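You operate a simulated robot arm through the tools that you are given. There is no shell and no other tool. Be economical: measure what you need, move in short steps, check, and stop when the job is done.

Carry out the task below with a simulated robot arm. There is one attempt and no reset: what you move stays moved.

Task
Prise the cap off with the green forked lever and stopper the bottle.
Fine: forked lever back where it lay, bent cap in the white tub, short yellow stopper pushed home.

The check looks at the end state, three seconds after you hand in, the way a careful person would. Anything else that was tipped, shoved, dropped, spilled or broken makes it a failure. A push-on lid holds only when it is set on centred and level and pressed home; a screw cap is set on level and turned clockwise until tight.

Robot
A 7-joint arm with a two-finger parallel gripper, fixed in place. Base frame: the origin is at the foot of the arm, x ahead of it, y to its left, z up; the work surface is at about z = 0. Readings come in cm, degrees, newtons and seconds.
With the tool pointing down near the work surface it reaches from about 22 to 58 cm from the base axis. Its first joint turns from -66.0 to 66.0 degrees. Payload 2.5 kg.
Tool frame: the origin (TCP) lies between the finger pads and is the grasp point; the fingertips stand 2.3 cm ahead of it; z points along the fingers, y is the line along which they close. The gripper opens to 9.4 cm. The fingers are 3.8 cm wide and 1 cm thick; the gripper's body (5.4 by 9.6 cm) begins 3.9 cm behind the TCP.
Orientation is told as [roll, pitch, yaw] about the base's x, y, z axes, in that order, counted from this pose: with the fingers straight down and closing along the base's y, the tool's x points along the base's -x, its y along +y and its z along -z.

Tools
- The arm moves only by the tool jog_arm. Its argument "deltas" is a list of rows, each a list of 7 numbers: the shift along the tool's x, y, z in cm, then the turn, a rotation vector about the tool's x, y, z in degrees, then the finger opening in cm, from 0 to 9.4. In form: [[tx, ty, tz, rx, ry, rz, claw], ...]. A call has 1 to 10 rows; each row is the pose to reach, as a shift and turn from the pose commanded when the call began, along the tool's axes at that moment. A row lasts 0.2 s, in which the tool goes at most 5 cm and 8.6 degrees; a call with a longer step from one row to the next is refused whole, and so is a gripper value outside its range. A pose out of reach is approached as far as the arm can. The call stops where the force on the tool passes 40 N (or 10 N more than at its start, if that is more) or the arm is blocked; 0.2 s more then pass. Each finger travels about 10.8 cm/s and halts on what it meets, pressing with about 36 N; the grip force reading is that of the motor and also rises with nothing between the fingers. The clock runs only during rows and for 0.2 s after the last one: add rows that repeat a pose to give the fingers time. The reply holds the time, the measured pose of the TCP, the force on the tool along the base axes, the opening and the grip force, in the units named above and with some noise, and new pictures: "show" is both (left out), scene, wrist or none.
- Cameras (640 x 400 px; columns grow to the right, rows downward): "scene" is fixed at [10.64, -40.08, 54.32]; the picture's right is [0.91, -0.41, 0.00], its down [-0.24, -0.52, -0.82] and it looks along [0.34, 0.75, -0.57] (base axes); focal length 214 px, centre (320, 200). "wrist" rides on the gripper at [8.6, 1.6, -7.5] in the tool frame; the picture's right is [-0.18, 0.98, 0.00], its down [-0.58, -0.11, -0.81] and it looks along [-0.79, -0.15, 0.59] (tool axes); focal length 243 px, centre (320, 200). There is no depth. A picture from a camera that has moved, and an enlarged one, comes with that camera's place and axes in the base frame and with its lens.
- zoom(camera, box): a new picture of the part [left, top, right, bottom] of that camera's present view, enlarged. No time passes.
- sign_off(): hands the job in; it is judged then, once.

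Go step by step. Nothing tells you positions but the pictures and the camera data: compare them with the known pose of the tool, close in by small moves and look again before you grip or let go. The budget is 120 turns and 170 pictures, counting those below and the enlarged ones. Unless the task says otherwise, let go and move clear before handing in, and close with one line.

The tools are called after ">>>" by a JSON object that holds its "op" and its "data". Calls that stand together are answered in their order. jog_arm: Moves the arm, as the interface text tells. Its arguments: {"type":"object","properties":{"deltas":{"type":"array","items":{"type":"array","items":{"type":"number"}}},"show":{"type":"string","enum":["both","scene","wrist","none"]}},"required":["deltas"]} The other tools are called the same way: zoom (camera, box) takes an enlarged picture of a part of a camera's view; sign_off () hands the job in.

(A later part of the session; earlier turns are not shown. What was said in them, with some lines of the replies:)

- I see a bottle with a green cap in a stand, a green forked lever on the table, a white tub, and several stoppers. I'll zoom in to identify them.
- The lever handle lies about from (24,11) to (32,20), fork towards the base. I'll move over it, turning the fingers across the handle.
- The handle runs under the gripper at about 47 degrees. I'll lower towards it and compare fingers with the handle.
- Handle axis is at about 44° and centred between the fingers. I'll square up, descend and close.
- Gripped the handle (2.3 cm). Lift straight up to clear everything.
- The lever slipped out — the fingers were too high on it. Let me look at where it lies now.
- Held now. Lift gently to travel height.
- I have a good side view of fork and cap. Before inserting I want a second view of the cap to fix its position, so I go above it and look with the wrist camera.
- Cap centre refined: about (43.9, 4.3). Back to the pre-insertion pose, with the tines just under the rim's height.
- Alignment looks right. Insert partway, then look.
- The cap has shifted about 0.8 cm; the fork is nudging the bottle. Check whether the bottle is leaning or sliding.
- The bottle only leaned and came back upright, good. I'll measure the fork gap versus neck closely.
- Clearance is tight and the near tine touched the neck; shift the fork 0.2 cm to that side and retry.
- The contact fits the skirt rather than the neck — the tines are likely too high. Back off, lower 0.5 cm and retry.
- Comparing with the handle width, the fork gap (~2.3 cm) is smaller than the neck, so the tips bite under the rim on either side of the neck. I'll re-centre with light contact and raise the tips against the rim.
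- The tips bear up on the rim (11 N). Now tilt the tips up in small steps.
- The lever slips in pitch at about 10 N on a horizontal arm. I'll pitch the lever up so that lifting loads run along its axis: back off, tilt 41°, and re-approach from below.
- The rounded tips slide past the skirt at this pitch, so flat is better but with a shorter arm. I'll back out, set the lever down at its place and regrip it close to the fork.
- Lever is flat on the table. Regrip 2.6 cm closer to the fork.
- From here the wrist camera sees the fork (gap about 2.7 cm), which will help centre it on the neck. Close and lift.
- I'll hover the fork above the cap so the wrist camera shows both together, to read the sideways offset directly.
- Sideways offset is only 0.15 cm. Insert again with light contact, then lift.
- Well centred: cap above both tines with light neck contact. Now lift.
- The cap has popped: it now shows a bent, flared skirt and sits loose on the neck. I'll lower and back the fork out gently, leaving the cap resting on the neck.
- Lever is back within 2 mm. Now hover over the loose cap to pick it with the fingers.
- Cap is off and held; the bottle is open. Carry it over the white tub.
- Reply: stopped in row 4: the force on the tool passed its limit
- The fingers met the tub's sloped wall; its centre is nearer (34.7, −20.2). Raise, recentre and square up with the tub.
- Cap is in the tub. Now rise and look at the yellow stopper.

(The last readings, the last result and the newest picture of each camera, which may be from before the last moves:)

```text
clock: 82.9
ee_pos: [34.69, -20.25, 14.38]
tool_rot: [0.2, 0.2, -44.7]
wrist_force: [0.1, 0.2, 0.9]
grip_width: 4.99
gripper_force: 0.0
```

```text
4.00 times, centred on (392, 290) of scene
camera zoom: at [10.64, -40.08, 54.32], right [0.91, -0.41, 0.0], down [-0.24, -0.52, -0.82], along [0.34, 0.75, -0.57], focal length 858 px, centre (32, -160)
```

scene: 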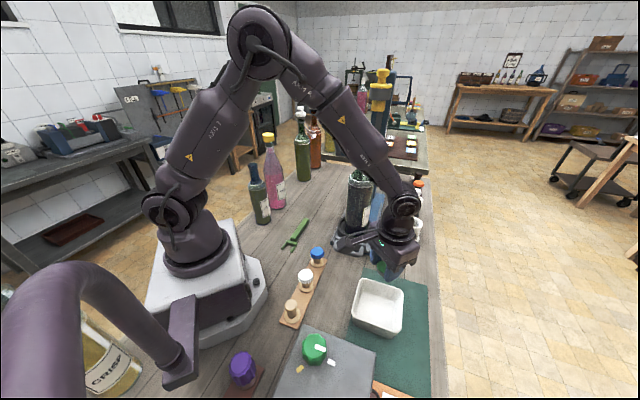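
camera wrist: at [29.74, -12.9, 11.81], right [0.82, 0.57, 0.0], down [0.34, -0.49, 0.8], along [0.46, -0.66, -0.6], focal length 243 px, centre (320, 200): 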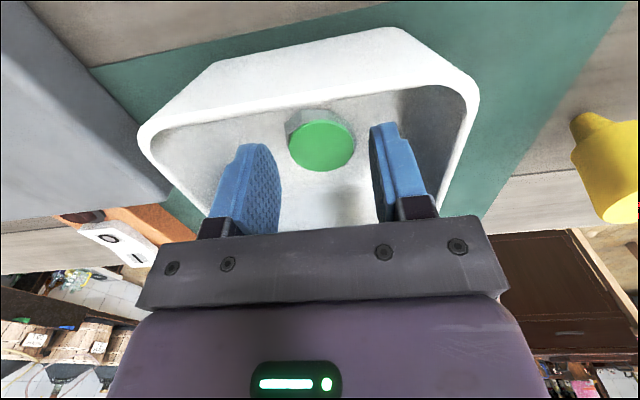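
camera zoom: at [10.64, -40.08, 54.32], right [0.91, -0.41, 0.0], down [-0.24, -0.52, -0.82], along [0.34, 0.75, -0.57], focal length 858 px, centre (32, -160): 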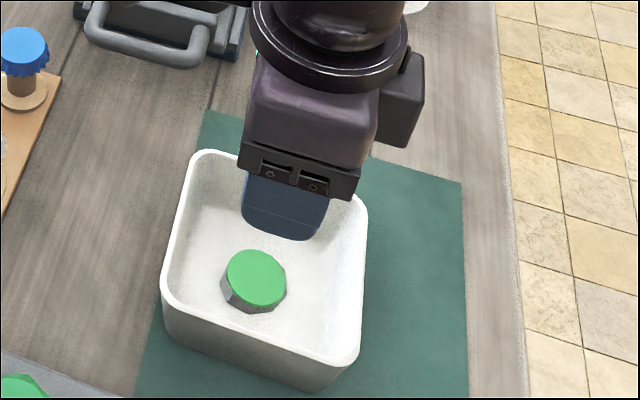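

>>> {"op": "zoom", "data": {"camera": "wrist", "box": [490, 20, 586, 110]}}

>>> {"op": "zoom", "data": {"camera": "scene", "box": [376, 244, 408, 276]}}

>>> {"op": "zoom", "data": {"camera": "scene", "box": [340, 130, 390, 170]}}

```text
4.44 times, centred on (538, 65) of wrist
camera zoom: at [29.74, -13.08, 21.94], right [0.82, 0.57, 0.0], down [0.34, -0.49, 0.8], along [0.46, -0.66, -0.6], focal length 1078 px, centre (-649, 800)
```

zoom: 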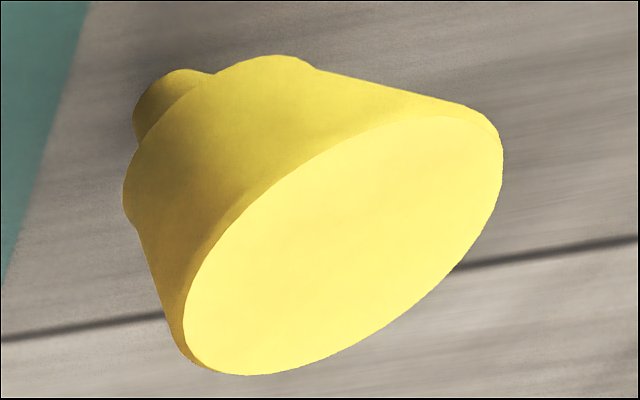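

```text
12.50 times, centred on (392, 260) of scene
camera zoom: at [10.64, -40.08, 54.32], right [0.91, -0.41, 0.0], down [-0.24, -0.52, -0.82], along [0.34, 0.75, -0.57], focal length 2681 px, centre (-580, -550)
```

zoom: 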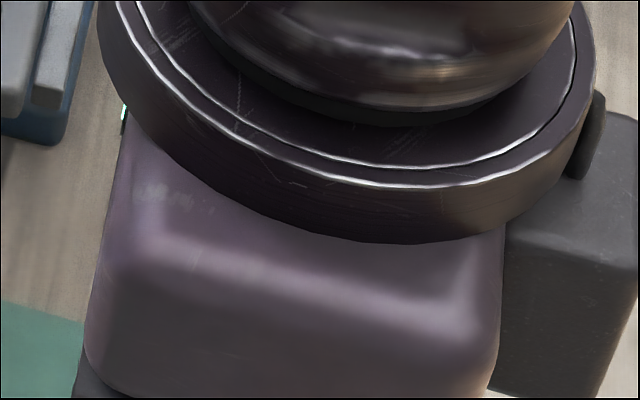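

```text
10.00 times, centred on (365, 150) of scene
camera zoom: at [10.64, -40.08, 54.32], right [0.91, -0.41, 0.0], down [-0.24, -0.52, -0.82], along [0.34, 0.75, -0.57], focal length 2145 px, centre (-130, 700)
```

zoom: 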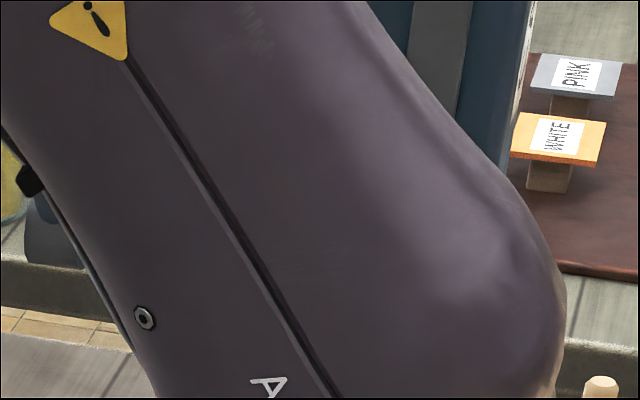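

The cap lies in the tub. The stopper stands upright on its narrow plug at about (46.6, −11.2), top about z 5.5. Move above it.

>>> {"op": "jog_arm", "data": {"deltas": [[0, 0, -2, 0, 0, 0, 6.5], [-0.4, 3, -2, 0, 0, -7.5, 6.5], [-0.8, 6, -2, 0, 0, -15, 6.5], [-1.2, 9, -2, 0, 0, -22.5, 6.5], [-1.6, 12, -2, 0, 0, -30, 6.5], [-2.03, 14.73, -2, 0, 0, -37.5, 6.5], [-2.03, 14.73, -2, 0, 0, -44.7, 6.5], [-2.03, 14.73, -2, 0, 0, -44.7, 6.5]], "show": "wrist"}}

>>> {"op": "zoom", "data": {"camera": "scene", "box": [352, 200, 432, 290]}}

```text
clock: 84.7
ee_pos: [46.55, -11.13, 16.24]
tool_rot: [0.4, 0.0, 0.0]
wrist_force: [-0.1, -0.5, 0.1]
grip_width: 6.5
gripper_force: 0.0
camera wrist: at [38.0, -9.64, 23.83], right [0.18, 0.98, 0.01], down [0.58, -0.11, 0.81], along [0.79, -0.14, -0.59], focal length 243 px, centre (320, 200)
```

wrist: 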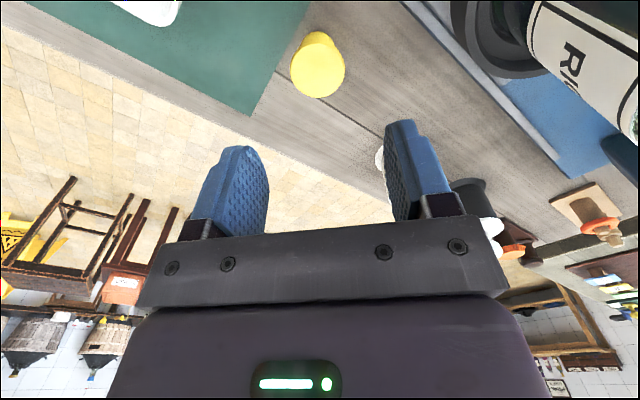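

```text
4.44 times, centred on (392, 245) of scene
camera zoom: at [10.64, -40.08, 54.32], right [0.91, -0.41, 0.0], down [-0.24, -0.52, -0.82], along [0.34, 0.75, -0.57], focal length 953 px, centre (0, 0)
```

zoom: 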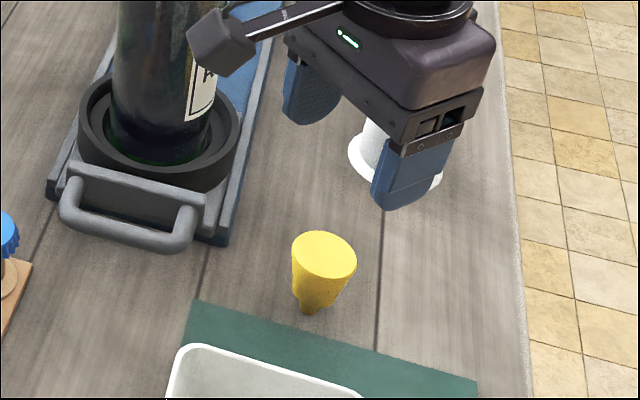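

>>> {"op": "jog_arm", "data": {"deltas": [[0.05, -0.05, 4, 0, 0, 0, 6.5], [0.05, -0.05, 8, 0, 0, 0, 6.5], [0.05, -0.05, 11.2, 0, 0, 0, 6.5], [0.05, -0.05, 11.2, 0, 0, 0, 6.5]], "show": "wrist"}}

>>> {"op": "zoom", "data": {"camera": "scene", "box": [360, 220, 424, 280]}}

```text
clock: 85.7
ee_pos: [46.52, -11.06, 5.11]
tool_rot: [0.4, -0.1, -0.1]
wrist_force: [0.3, -0.5, -0.3]
grip_width: 6.5
gripper_force: 0.0
camera wrist: at [37.97, -9.53, 12.61], right [0.18, 0.98, 0.01], down [0.58, -0.11, 0.81], along [0.79, -0.15, -0.59], focal length 243 px, centre (320, 200)
```

wrist: 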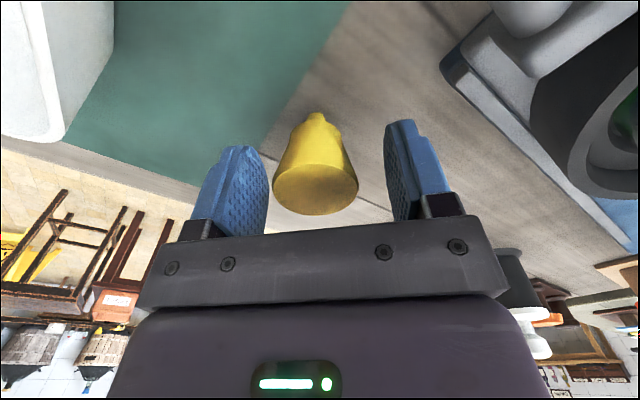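

```text
6.67 times, centred on (392, 250) of scene
camera zoom: at [10.64, -40.08, 54.32], right [0.91, -0.41, 0.0], down [-0.24, -0.52, -0.82], along [0.34, 0.75, -0.57], focal length 1430 px, centre (-160, -133)
```

zoom: 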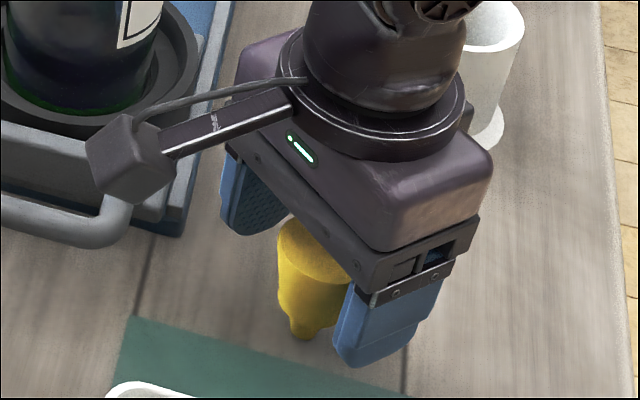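

>>> {"op": "jog_arm", "data": {"deltas": [[0, -0.3, 0, 0, 0, 0, 6.5], [0, -0.3, 0, 0, 0, 0, 5], [0, -0.3, 0, 0, 0, 0, 4], [0, -0.3, 0, 0, 0, 0, 3], [0, -0.3, 0, 0, 0, 0, 2.5], [0, -0.3, 0, 0, 0, 0, 2.5]], "show": "wrist"}}

>>> {"op": "zoom", "data": {"camera": "scene", "box": [360, 220, 424, 280]}}

```text
clock: 87.1
ee_pos: [46.6, -11.36, 5.06]
tool_rot: [0.4, 0.0, 0.0]
wrist_force: [0.2, -0.4, 0.1]
grip_width: 3.7
gripper_force: 36.0
camera wrist: at [37.94, -9.84, 12.66], right [0.18, 0.98, 0.01], down [0.58, -0.11, 0.81], along [0.79, -0.15, -0.59], focal length 243 px, centre (320, 200)
```

wrist: 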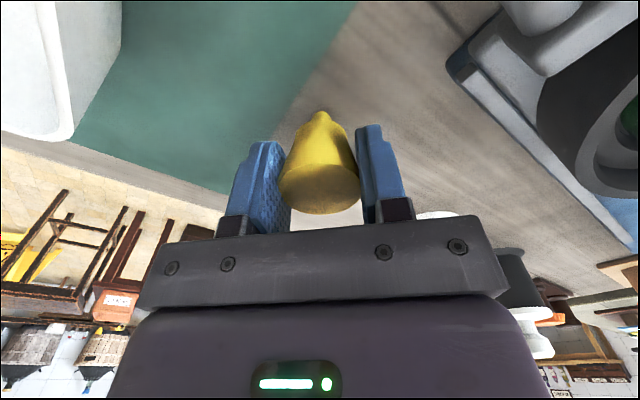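

```text
6.67 times, centred on (392, 250) of scene
camera zoom: at [10.64, -40.08, 54.32], right [0.91, -0.41, 0.0], down [-0.24, -0.52, -0.82], along [0.34, 0.75, -0.57], focal length 1430 px, centre (-160, -133)
```

zoom: 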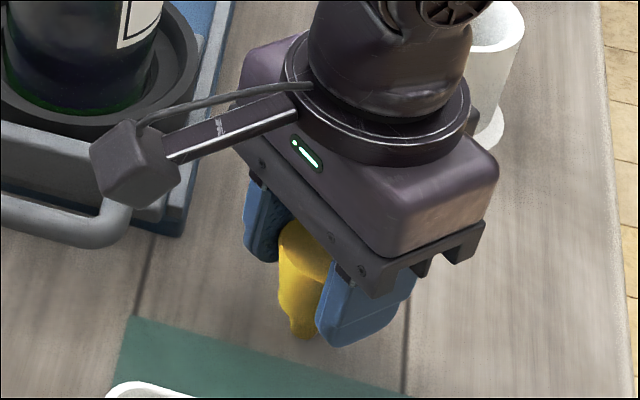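

>>> {"op": "jog_arm", "data": {"deltas": [[0, 0, -0.5, 0, 0, 0, 2.5], [0, 0, -2, 0, 0, 0, 2.5], [0, 0, -5, 0, 0, 0, 2.5], [0, 0, -9, 0, 0, 0, 2.5]], "show": "wrist"}}

>>> {"op": "zoom", "data": {"camera": "scene", "box": [360, 190, 424, 250]}}

```text
clock: 88.1
ee_pos: [46.48, -11.39, 14.18]
tool_rot: [0.2, 0.0, -0.1]
wrist_force: [0.0, -0.1, -0.3]
grip_width: 3.68
gripper_force: 36.4
camera wrist: at [37.94, -9.9, 21.72], right [0.18, 0.98, 0.01], down [0.58, -0.11, 0.81], along [0.79, -0.15, -0.59], focal length 243 px, centre (320, 200)
```

wrist: 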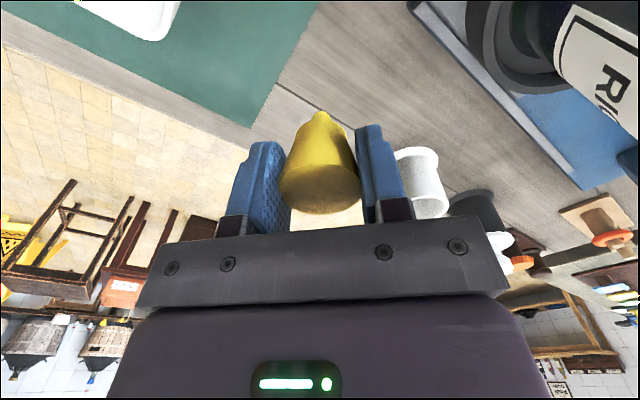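

```text
6.67 times, centred on (392, 220) of scene
camera zoom: at [10.64, -40.08, 54.32], right [0.91, -0.41, 0.0], down [-0.24, -0.52, -0.82], along [0.34, 0.75, -0.57], focal length 1430 px, centre (-160, 67)
```

zoom: 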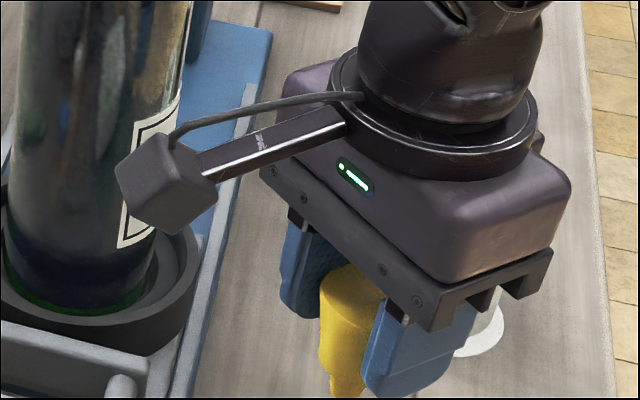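

>>> {"op": "jog_arm", "data": {"deltas": [[0, 0, -4.5, 0, 0, 0, 2.5], [0, 0, -9, 0, 0, 0, 2.5], [0, 0, -13.5, 0, 0, 0, 2.5], [0, 0, -18, 0, 0, 0, 2.5], [0, 0, -22.5, 0, 0, 0, 2.5], [0, 0, -27, 0, 0, 0, 2.5], [0, 0, -30, 0, 0, 0, 2.5]], "show": "none"}}

>>> {"op": "jog_arm", "data": {"deltas": [[0.4, 2.2, 0, 0, 0, -7.5, 2.5], [0.8, 4.5, 0, 0, 0, -15, 2.5], [1.2, 6.7, 0, 0, 0, -22.5, 2.5], [1.6, 9, 0, 0, 0, -30, 2.5], [2.0, 11.2, 0, 0, 0, -37.5, 2.5], [2.4, 13.5, 0, 0, 0, -45, 2.5], [2.8, 15.7, 0, 0, 0, -53, 2.5], [2.8, 15.7, 2, 0, 0, -53, 2.5]], "show": "wrist"}}

>>> {"op": "zoom", "data": {"camera": "scene", "box": [332, 95, 412, 165]}}

```text
clock: 89.7
ee_pos: [46.34, -11.79, 44.0]
tool_rot: [0.3, 0.1, -0.1]
wrist_force: [-0.4, -0.2, -0.8]
grip_width: 3.65
gripper_force: 36.4
```

```text
clock: 91.5
ee_pos: [43.66, 4.05, 42.07]
tool_rot: [0.3, -0.3, 53.1]
wrist_force: [-0.1, 0.6, -0.3]
grip_width: 3.64
gripper_force: 36.2
camera wrist: at [37.2, -1.93, 49.54], right [-0.68, 0.74, 0.0], down [0.44, 0.39, 0.81], along [0.6, 0.55, -0.59], focal length 243 px, centre (320, 200)
```

wrist: 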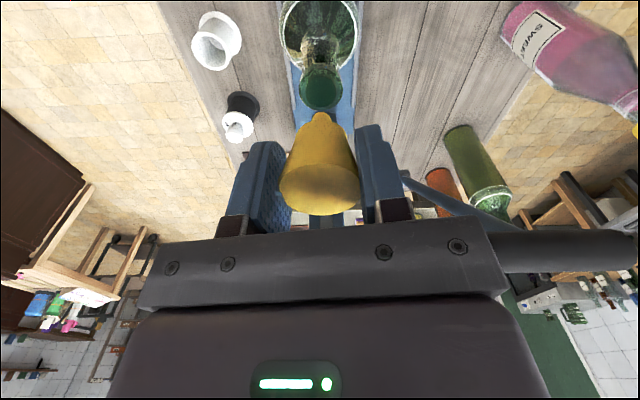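

```text
5.71 times, centred on (372, 130) of scene
camera zoom: at [10.64, -40.08, 54.32], right [0.91, -0.41, 0.0], down [-0.24, -0.52, -0.82], along [0.34, 0.75, -0.57], focal length 1226 px, centre (23, 600)
```

zoom: 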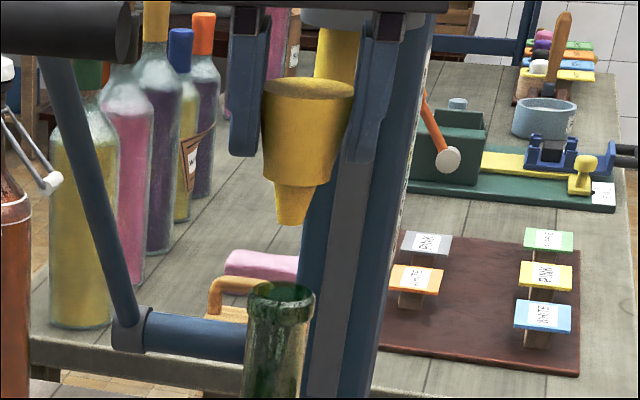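

Good view of stopper over the neck. Nudge 2 mm and lower to just above the mouth.

>>> {"op": "jog_arm", "data": {"deltas": [[-0.14, 0.14, 1.2, 0, 0, 0, 2.5], [-0.14, 0.14, 2.4, 0, 0, 0, 2.5], [-0.14, 0.14, 2.4, 0, 0, 0, 2.5]], "show": "none"}}

>>> {"op": "zoom", "data": {"camera": "scene", "box": [348, 120, 388, 155]}}

>>> {"op": "zoom", "data": {"camera": "wrist", "box": [260, 40, 388, 220]}}

```text
clock: 92.3
ee_pos: [43.72, 4.2, 39.76]
tool_rot: [0.2, -0.3, 52.9]
wrist_force: [-0.6, 0.7, -0.5]
grip_width: 3.67
gripper_force: 36.3
```

```text
11.43 times, centred on (368, 138) of scene
camera zoom: at [10.64, -40.08, 54.32], right [0.91, -0.41, 0.0], down [-0.24, -0.52, -0.82], along [0.34, 0.75, -0.57], focal length 2451 px, centre (-229, 914)
```

zoom: 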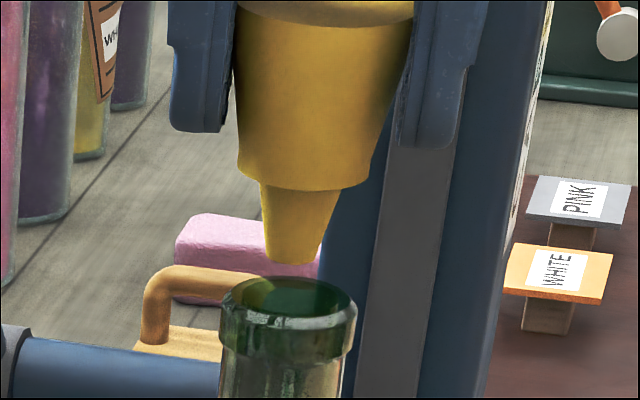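

```text
2.22 times, centred on (324, 130) of wrist
camera zoom: at [37.24, -1.76, 47.26], right [-0.67, 0.74, 0.0], down [0.44, 0.39, 0.81], along [0.6, 0.55, -0.59], focal length 539 px, centre (311, 356)
```

zoom: 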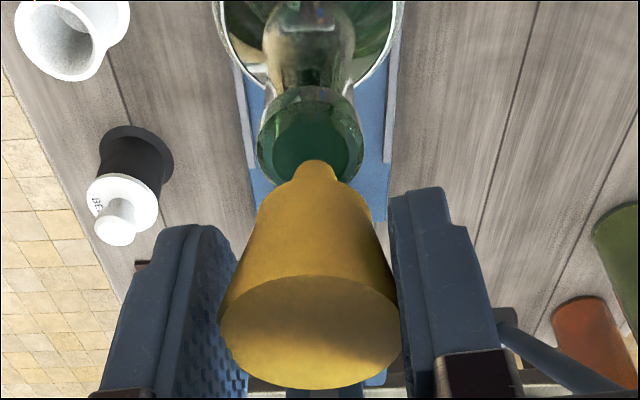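

Plug lines up within 1 mm. Lower it into the mouth.

>>> {"op": "jog_arm", "data": {"deltas": [[0, -0.1, 0.5, 0, 0, 0, 2.5], [0, -0.1, 1.0, 0, 0, 0, 2.5], [0, -0.1, 1.5, 0, 0, 0, 2.5], [0, -0.1, 1.9, 0, 0, 0, 2.5]], "show": "none"}}

>>> {"op": "zoom", "data": {"camera": "scene", "box": [348, 120, 388, 155]}}

```text
clock: 93.3
ee_pos: [43.74, 4.31, 37.88]
tool_rot: [0.1, -0.4, 52.9]
wrist_force: [0.1, -0.8, 0.2]
grip_width: 3.65
gripper_force: 36.1
```

```text
11.43 times, centred on (368, 138) of scene
camera zoom: at [10.64, -40.08, 54.32], right [0.91, -0.41, 0.0], down [-0.24, -0.52, -0.82], along [0.34, 0.75, -0.57], focal length 2451 px, centre (-229, 914)
```

zoom: 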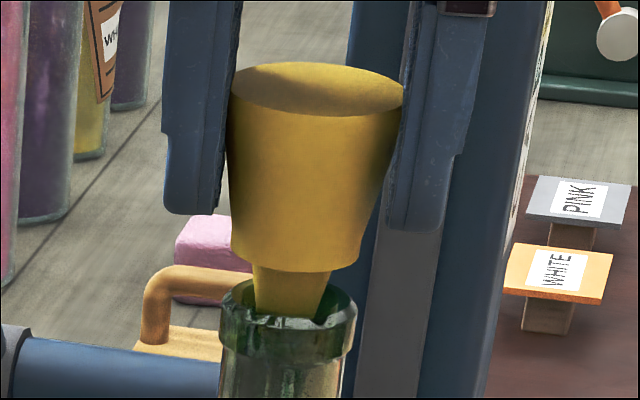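

>>> {"op": "jog_arm", "data": {"deltas": [[0, 0, 0.4, 0, 0, 0, 2.5], [0, 0, 0.8, 0, 0, 0, 2.5], [0, 0, 1.1, 0, 0, 0, 2.5], [0, 0, 1.3, 0, 0, 0, 2.5], [0, 0, 1.3, 0, 0, 0, 2.5]], "show": "none"}}

>>> {"op": "zoom", "data": {"camera": "scene", "box": [348, 120, 388, 155]}}

```text
clock: 94.5
ee_pos: [43.78, 4.26, 36.89]
tool_rot: [-0.1, -0.5, 53.0]
wrist_force: [0.4, 1.2, 24.2]
grip_width: 3.67
gripper_force: 36.3
```

```text
11.43 times, centred on (368, 138) of scene
camera zoom: at [10.63, -40.08, 54.32], right [0.91, -0.41, 0.0], down [-0.24, -0.52, -0.82], along [0.34, 0.75, -0.57], focal length 2451 px, centre (-229, 914)
```

zoom: 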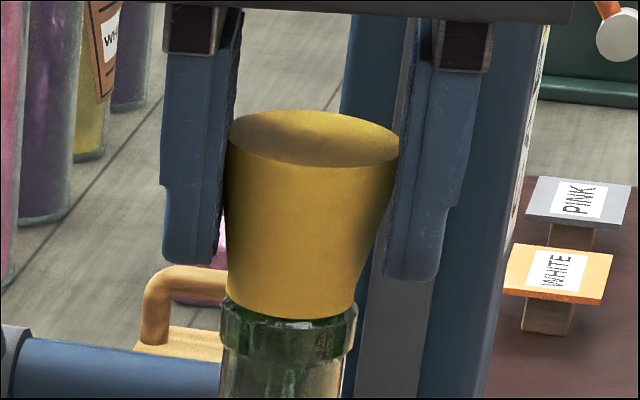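

>>> {"op": "jog_arm", "data": {"deltas": [[0, 0, 0.1, 0, 0, 0, 2.5], [0, 0, 0.2, 0, 0, 0, 2.5], [0, 0, 0.2, 0, 0, 0, 2.5]], "show": "none"}}

>>> {"op": "zoom", "data": {"camera": "scene", "box": [354, 135, 382, 157]}}

```text
clock: 95.3
ee_pos: [43.79, 4.18, 36.59]
tool_rot: [-0.1, -0.4, 52.9]
wrist_force: [2.9, -1.4, 26.2]
grip_width: 3.71
gripper_force: 35.7
```

```text
16.00 times, centred on (368, 146) of scene
camera zoom: at [10.62, -40.08, 54.32], right [0.91, -0.41, 0.0], down [-0.24, -0.52, -0.82], along [0.34, 0.75, -0.57], focal length 3432 px, centre (-448, 1064)
```

zoom: 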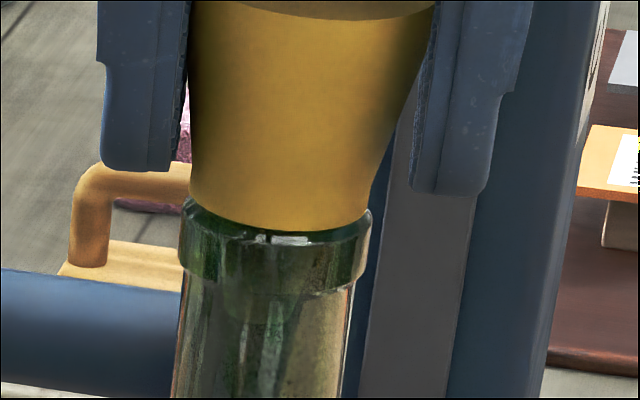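

Now release, and press it home from above with closed fingers.

>>> {"op": "jog_arm", "data": {"deltas": [[0, 0, -0.2, 0, 0, 0, 2.5], [0, 0, -0.2, 0, 0, 0, 4.5], [0, 0, -0.2, 0, 0, 0, 6.5], [0, 0, -0.2, 0, 0, 0, 6.5], [0, 0, -3, 0, 0, 0, 6.5], [0, 0, -6, 0, 0, 0, 4], [0, 0, -6, 0, 0, 0, 1], [0, 0, -6, 0, 0, 0, 0], [0, 0, -6, 0, 0, 0, 0]], "show": "wrist"}}

>>> {"op": "zoom", "data": {"camera": "scene", "box": [348, 120, 388, 155]}}

```text
clock: 97.3
ee_pos: [43.75, 4.24, 42.36]
tool_rot: [0.2, -0.2, 53.0]
wrist_force: [0.2, -0.1, 0.0]
grip_width: 0.0
gripper_force: 36.0
camera wrist: at [37.36, -1.78, 49.89], right [-0.67, 0.74, 0.0], down [0.44, 0.39, 0.81], along [0.6, 0.55, -0.59], focal length 243 px, centre (320, 200)
```

wrist: 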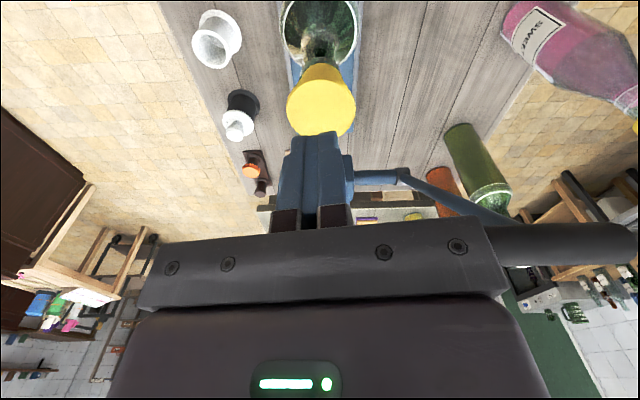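

```text
11.43 times, centred on (368, 138) of scene
camera zoom: at [10.64, -40.08, 54.32], right [0.91, -0.41, 0.0], down [-0.24, -0.52, -0.82], along [0.34, 0.75, -0.57], focal length 2451 px, centre (-229, 914)
```

zoom: 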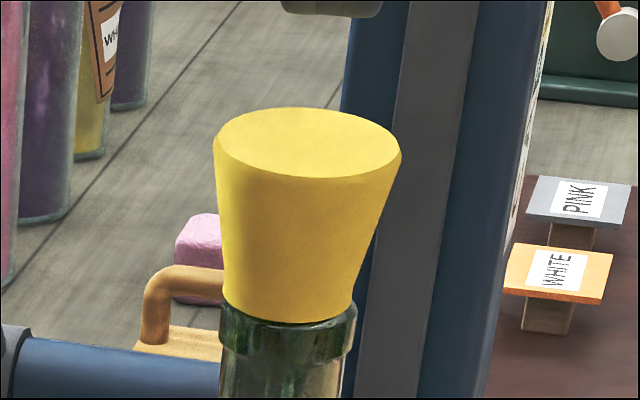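

>>> {"op": "jog_arm", "data": {"deltas": [[0, 0, 1.5, 0, 0, 0, 0], [0, 0, 2.2, 0, 0, 0, 0], [0, 0, 2.6, 0, 0, 0, 0], [0, 0, 2.9, 0, 0, 0, 0], [0, 0, 3.2, 0, 0, 0, 0], [0, 0, 3.5, 0, 0, 0, 0], [0, 0, 3.7, 0, 0, 0, 0], [0, 0, 3.9, 0, 0, 0, 0], [0, 0, 4.1, 0, 0, 0, 0]], "show": "none"}}

>>> {"op": "zoom", "data": {"camera": "scene", "box": [348, 120, 388, 155]}}

```text
clock: 98.8
ee_pos: [43.91, 4.41, 39.72]
tool_rot: [-0.5, -1.0, 53.1]
wrist_force: [0.8, 1.2, 6.2]
grip_width: 0.0
gripper_force: 36.0
stopped in row 7: the force on the tool passed its limit (the readings are from after the stop); the commanded pose is now the measured one
```

```text
11.43 times, centred on (368, 138) of scene
camera zoom: at [10.63, -40.08, 54.32], right [0.91, -0.41, 0.0], down [-0.24, -0.52, -0.82], along [0.34, 0.75, -0.57], focal length 2451 px, centre (-229, 914)
```

zoom: 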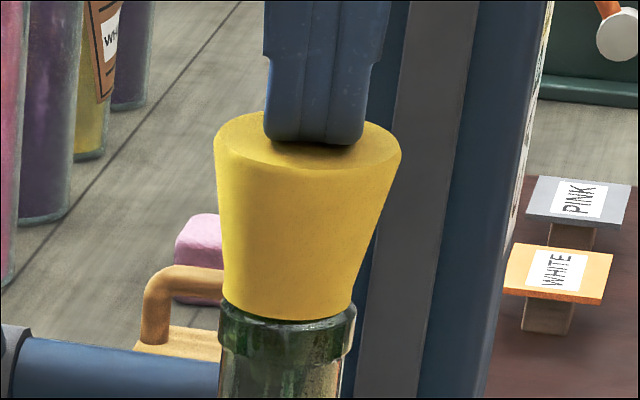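

>>> {"op": "jog_arm", "data": {"deltas": [[0, 0, 0.3, 0, 0, 0, 0], [0, 0, 0.5, 0, 0, 0, 0], [0, 0, 0.7, 0, 0, 0, 0], [0, 0, 0.9, 0, 0, 0, 0]], "show": "none"}}

>>> {"op": "jog_arm", "data": {"deltas": [[0, 0, -3, 0, 0, 0, 0], [0, 0, -8, 0, 0, 0, 0]], "show": "scene"}}

>>> {"op": "zoom", "data": {"camera": "scene", "box": [354, 135, 382, 157]}}

```text
clock: 99.4
ee_pos: [43.95, 4.43, 39.71]
tool_rot: [-1.0, -1.4, 53.0]
wrist_force: [0.1, 0.0, 6.1]
grip_width: 0.0
gripper_force: 36.0
stopped in row 3: the force on the tool passed its limit (the readings are from after the stop); the commanded pose is now the measured one
```

```text
clock: 100.0
ee_pos: [43.92, 4.43, 47.56]
tool_rot: [-0.9, -1.4, 53.1]
wrist_force: [-0.3, 0.2, 0.9]
grip_width: 0.0
gripper_force: 36.1
```

scene: 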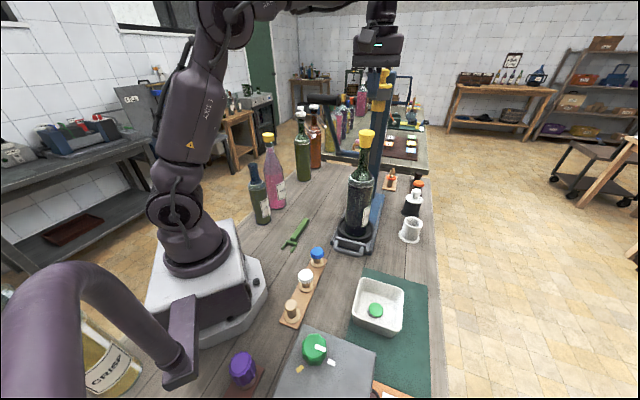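

```text
16.00 times, centred on (368, 146) of scene
camera zoom: at [10.64, -40.08, 54.32], right [0.91, -0.41, 0.0], down [-0.24, -0.52, -0.82], along [0.34, 0.75, -0.57], focal length 3432 px, centre (-448, 1064)
```

zoom: 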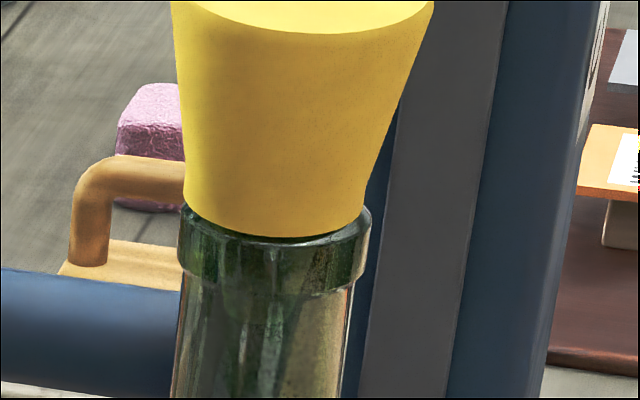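

The stopper sits flush and level on the bottle rim. The bent cap is in the tub, the lever is back in its place, and the arm is clear above, so I'm handing in.

>>> {"op": "sign_off", "data": {}}

```text
The job is handed in.
```

The job is handed in: the cap was prised off with the green lever and is in the white tub, the lever is back within about 2 mm of where it lay, and the yellow stopper is pressed home.
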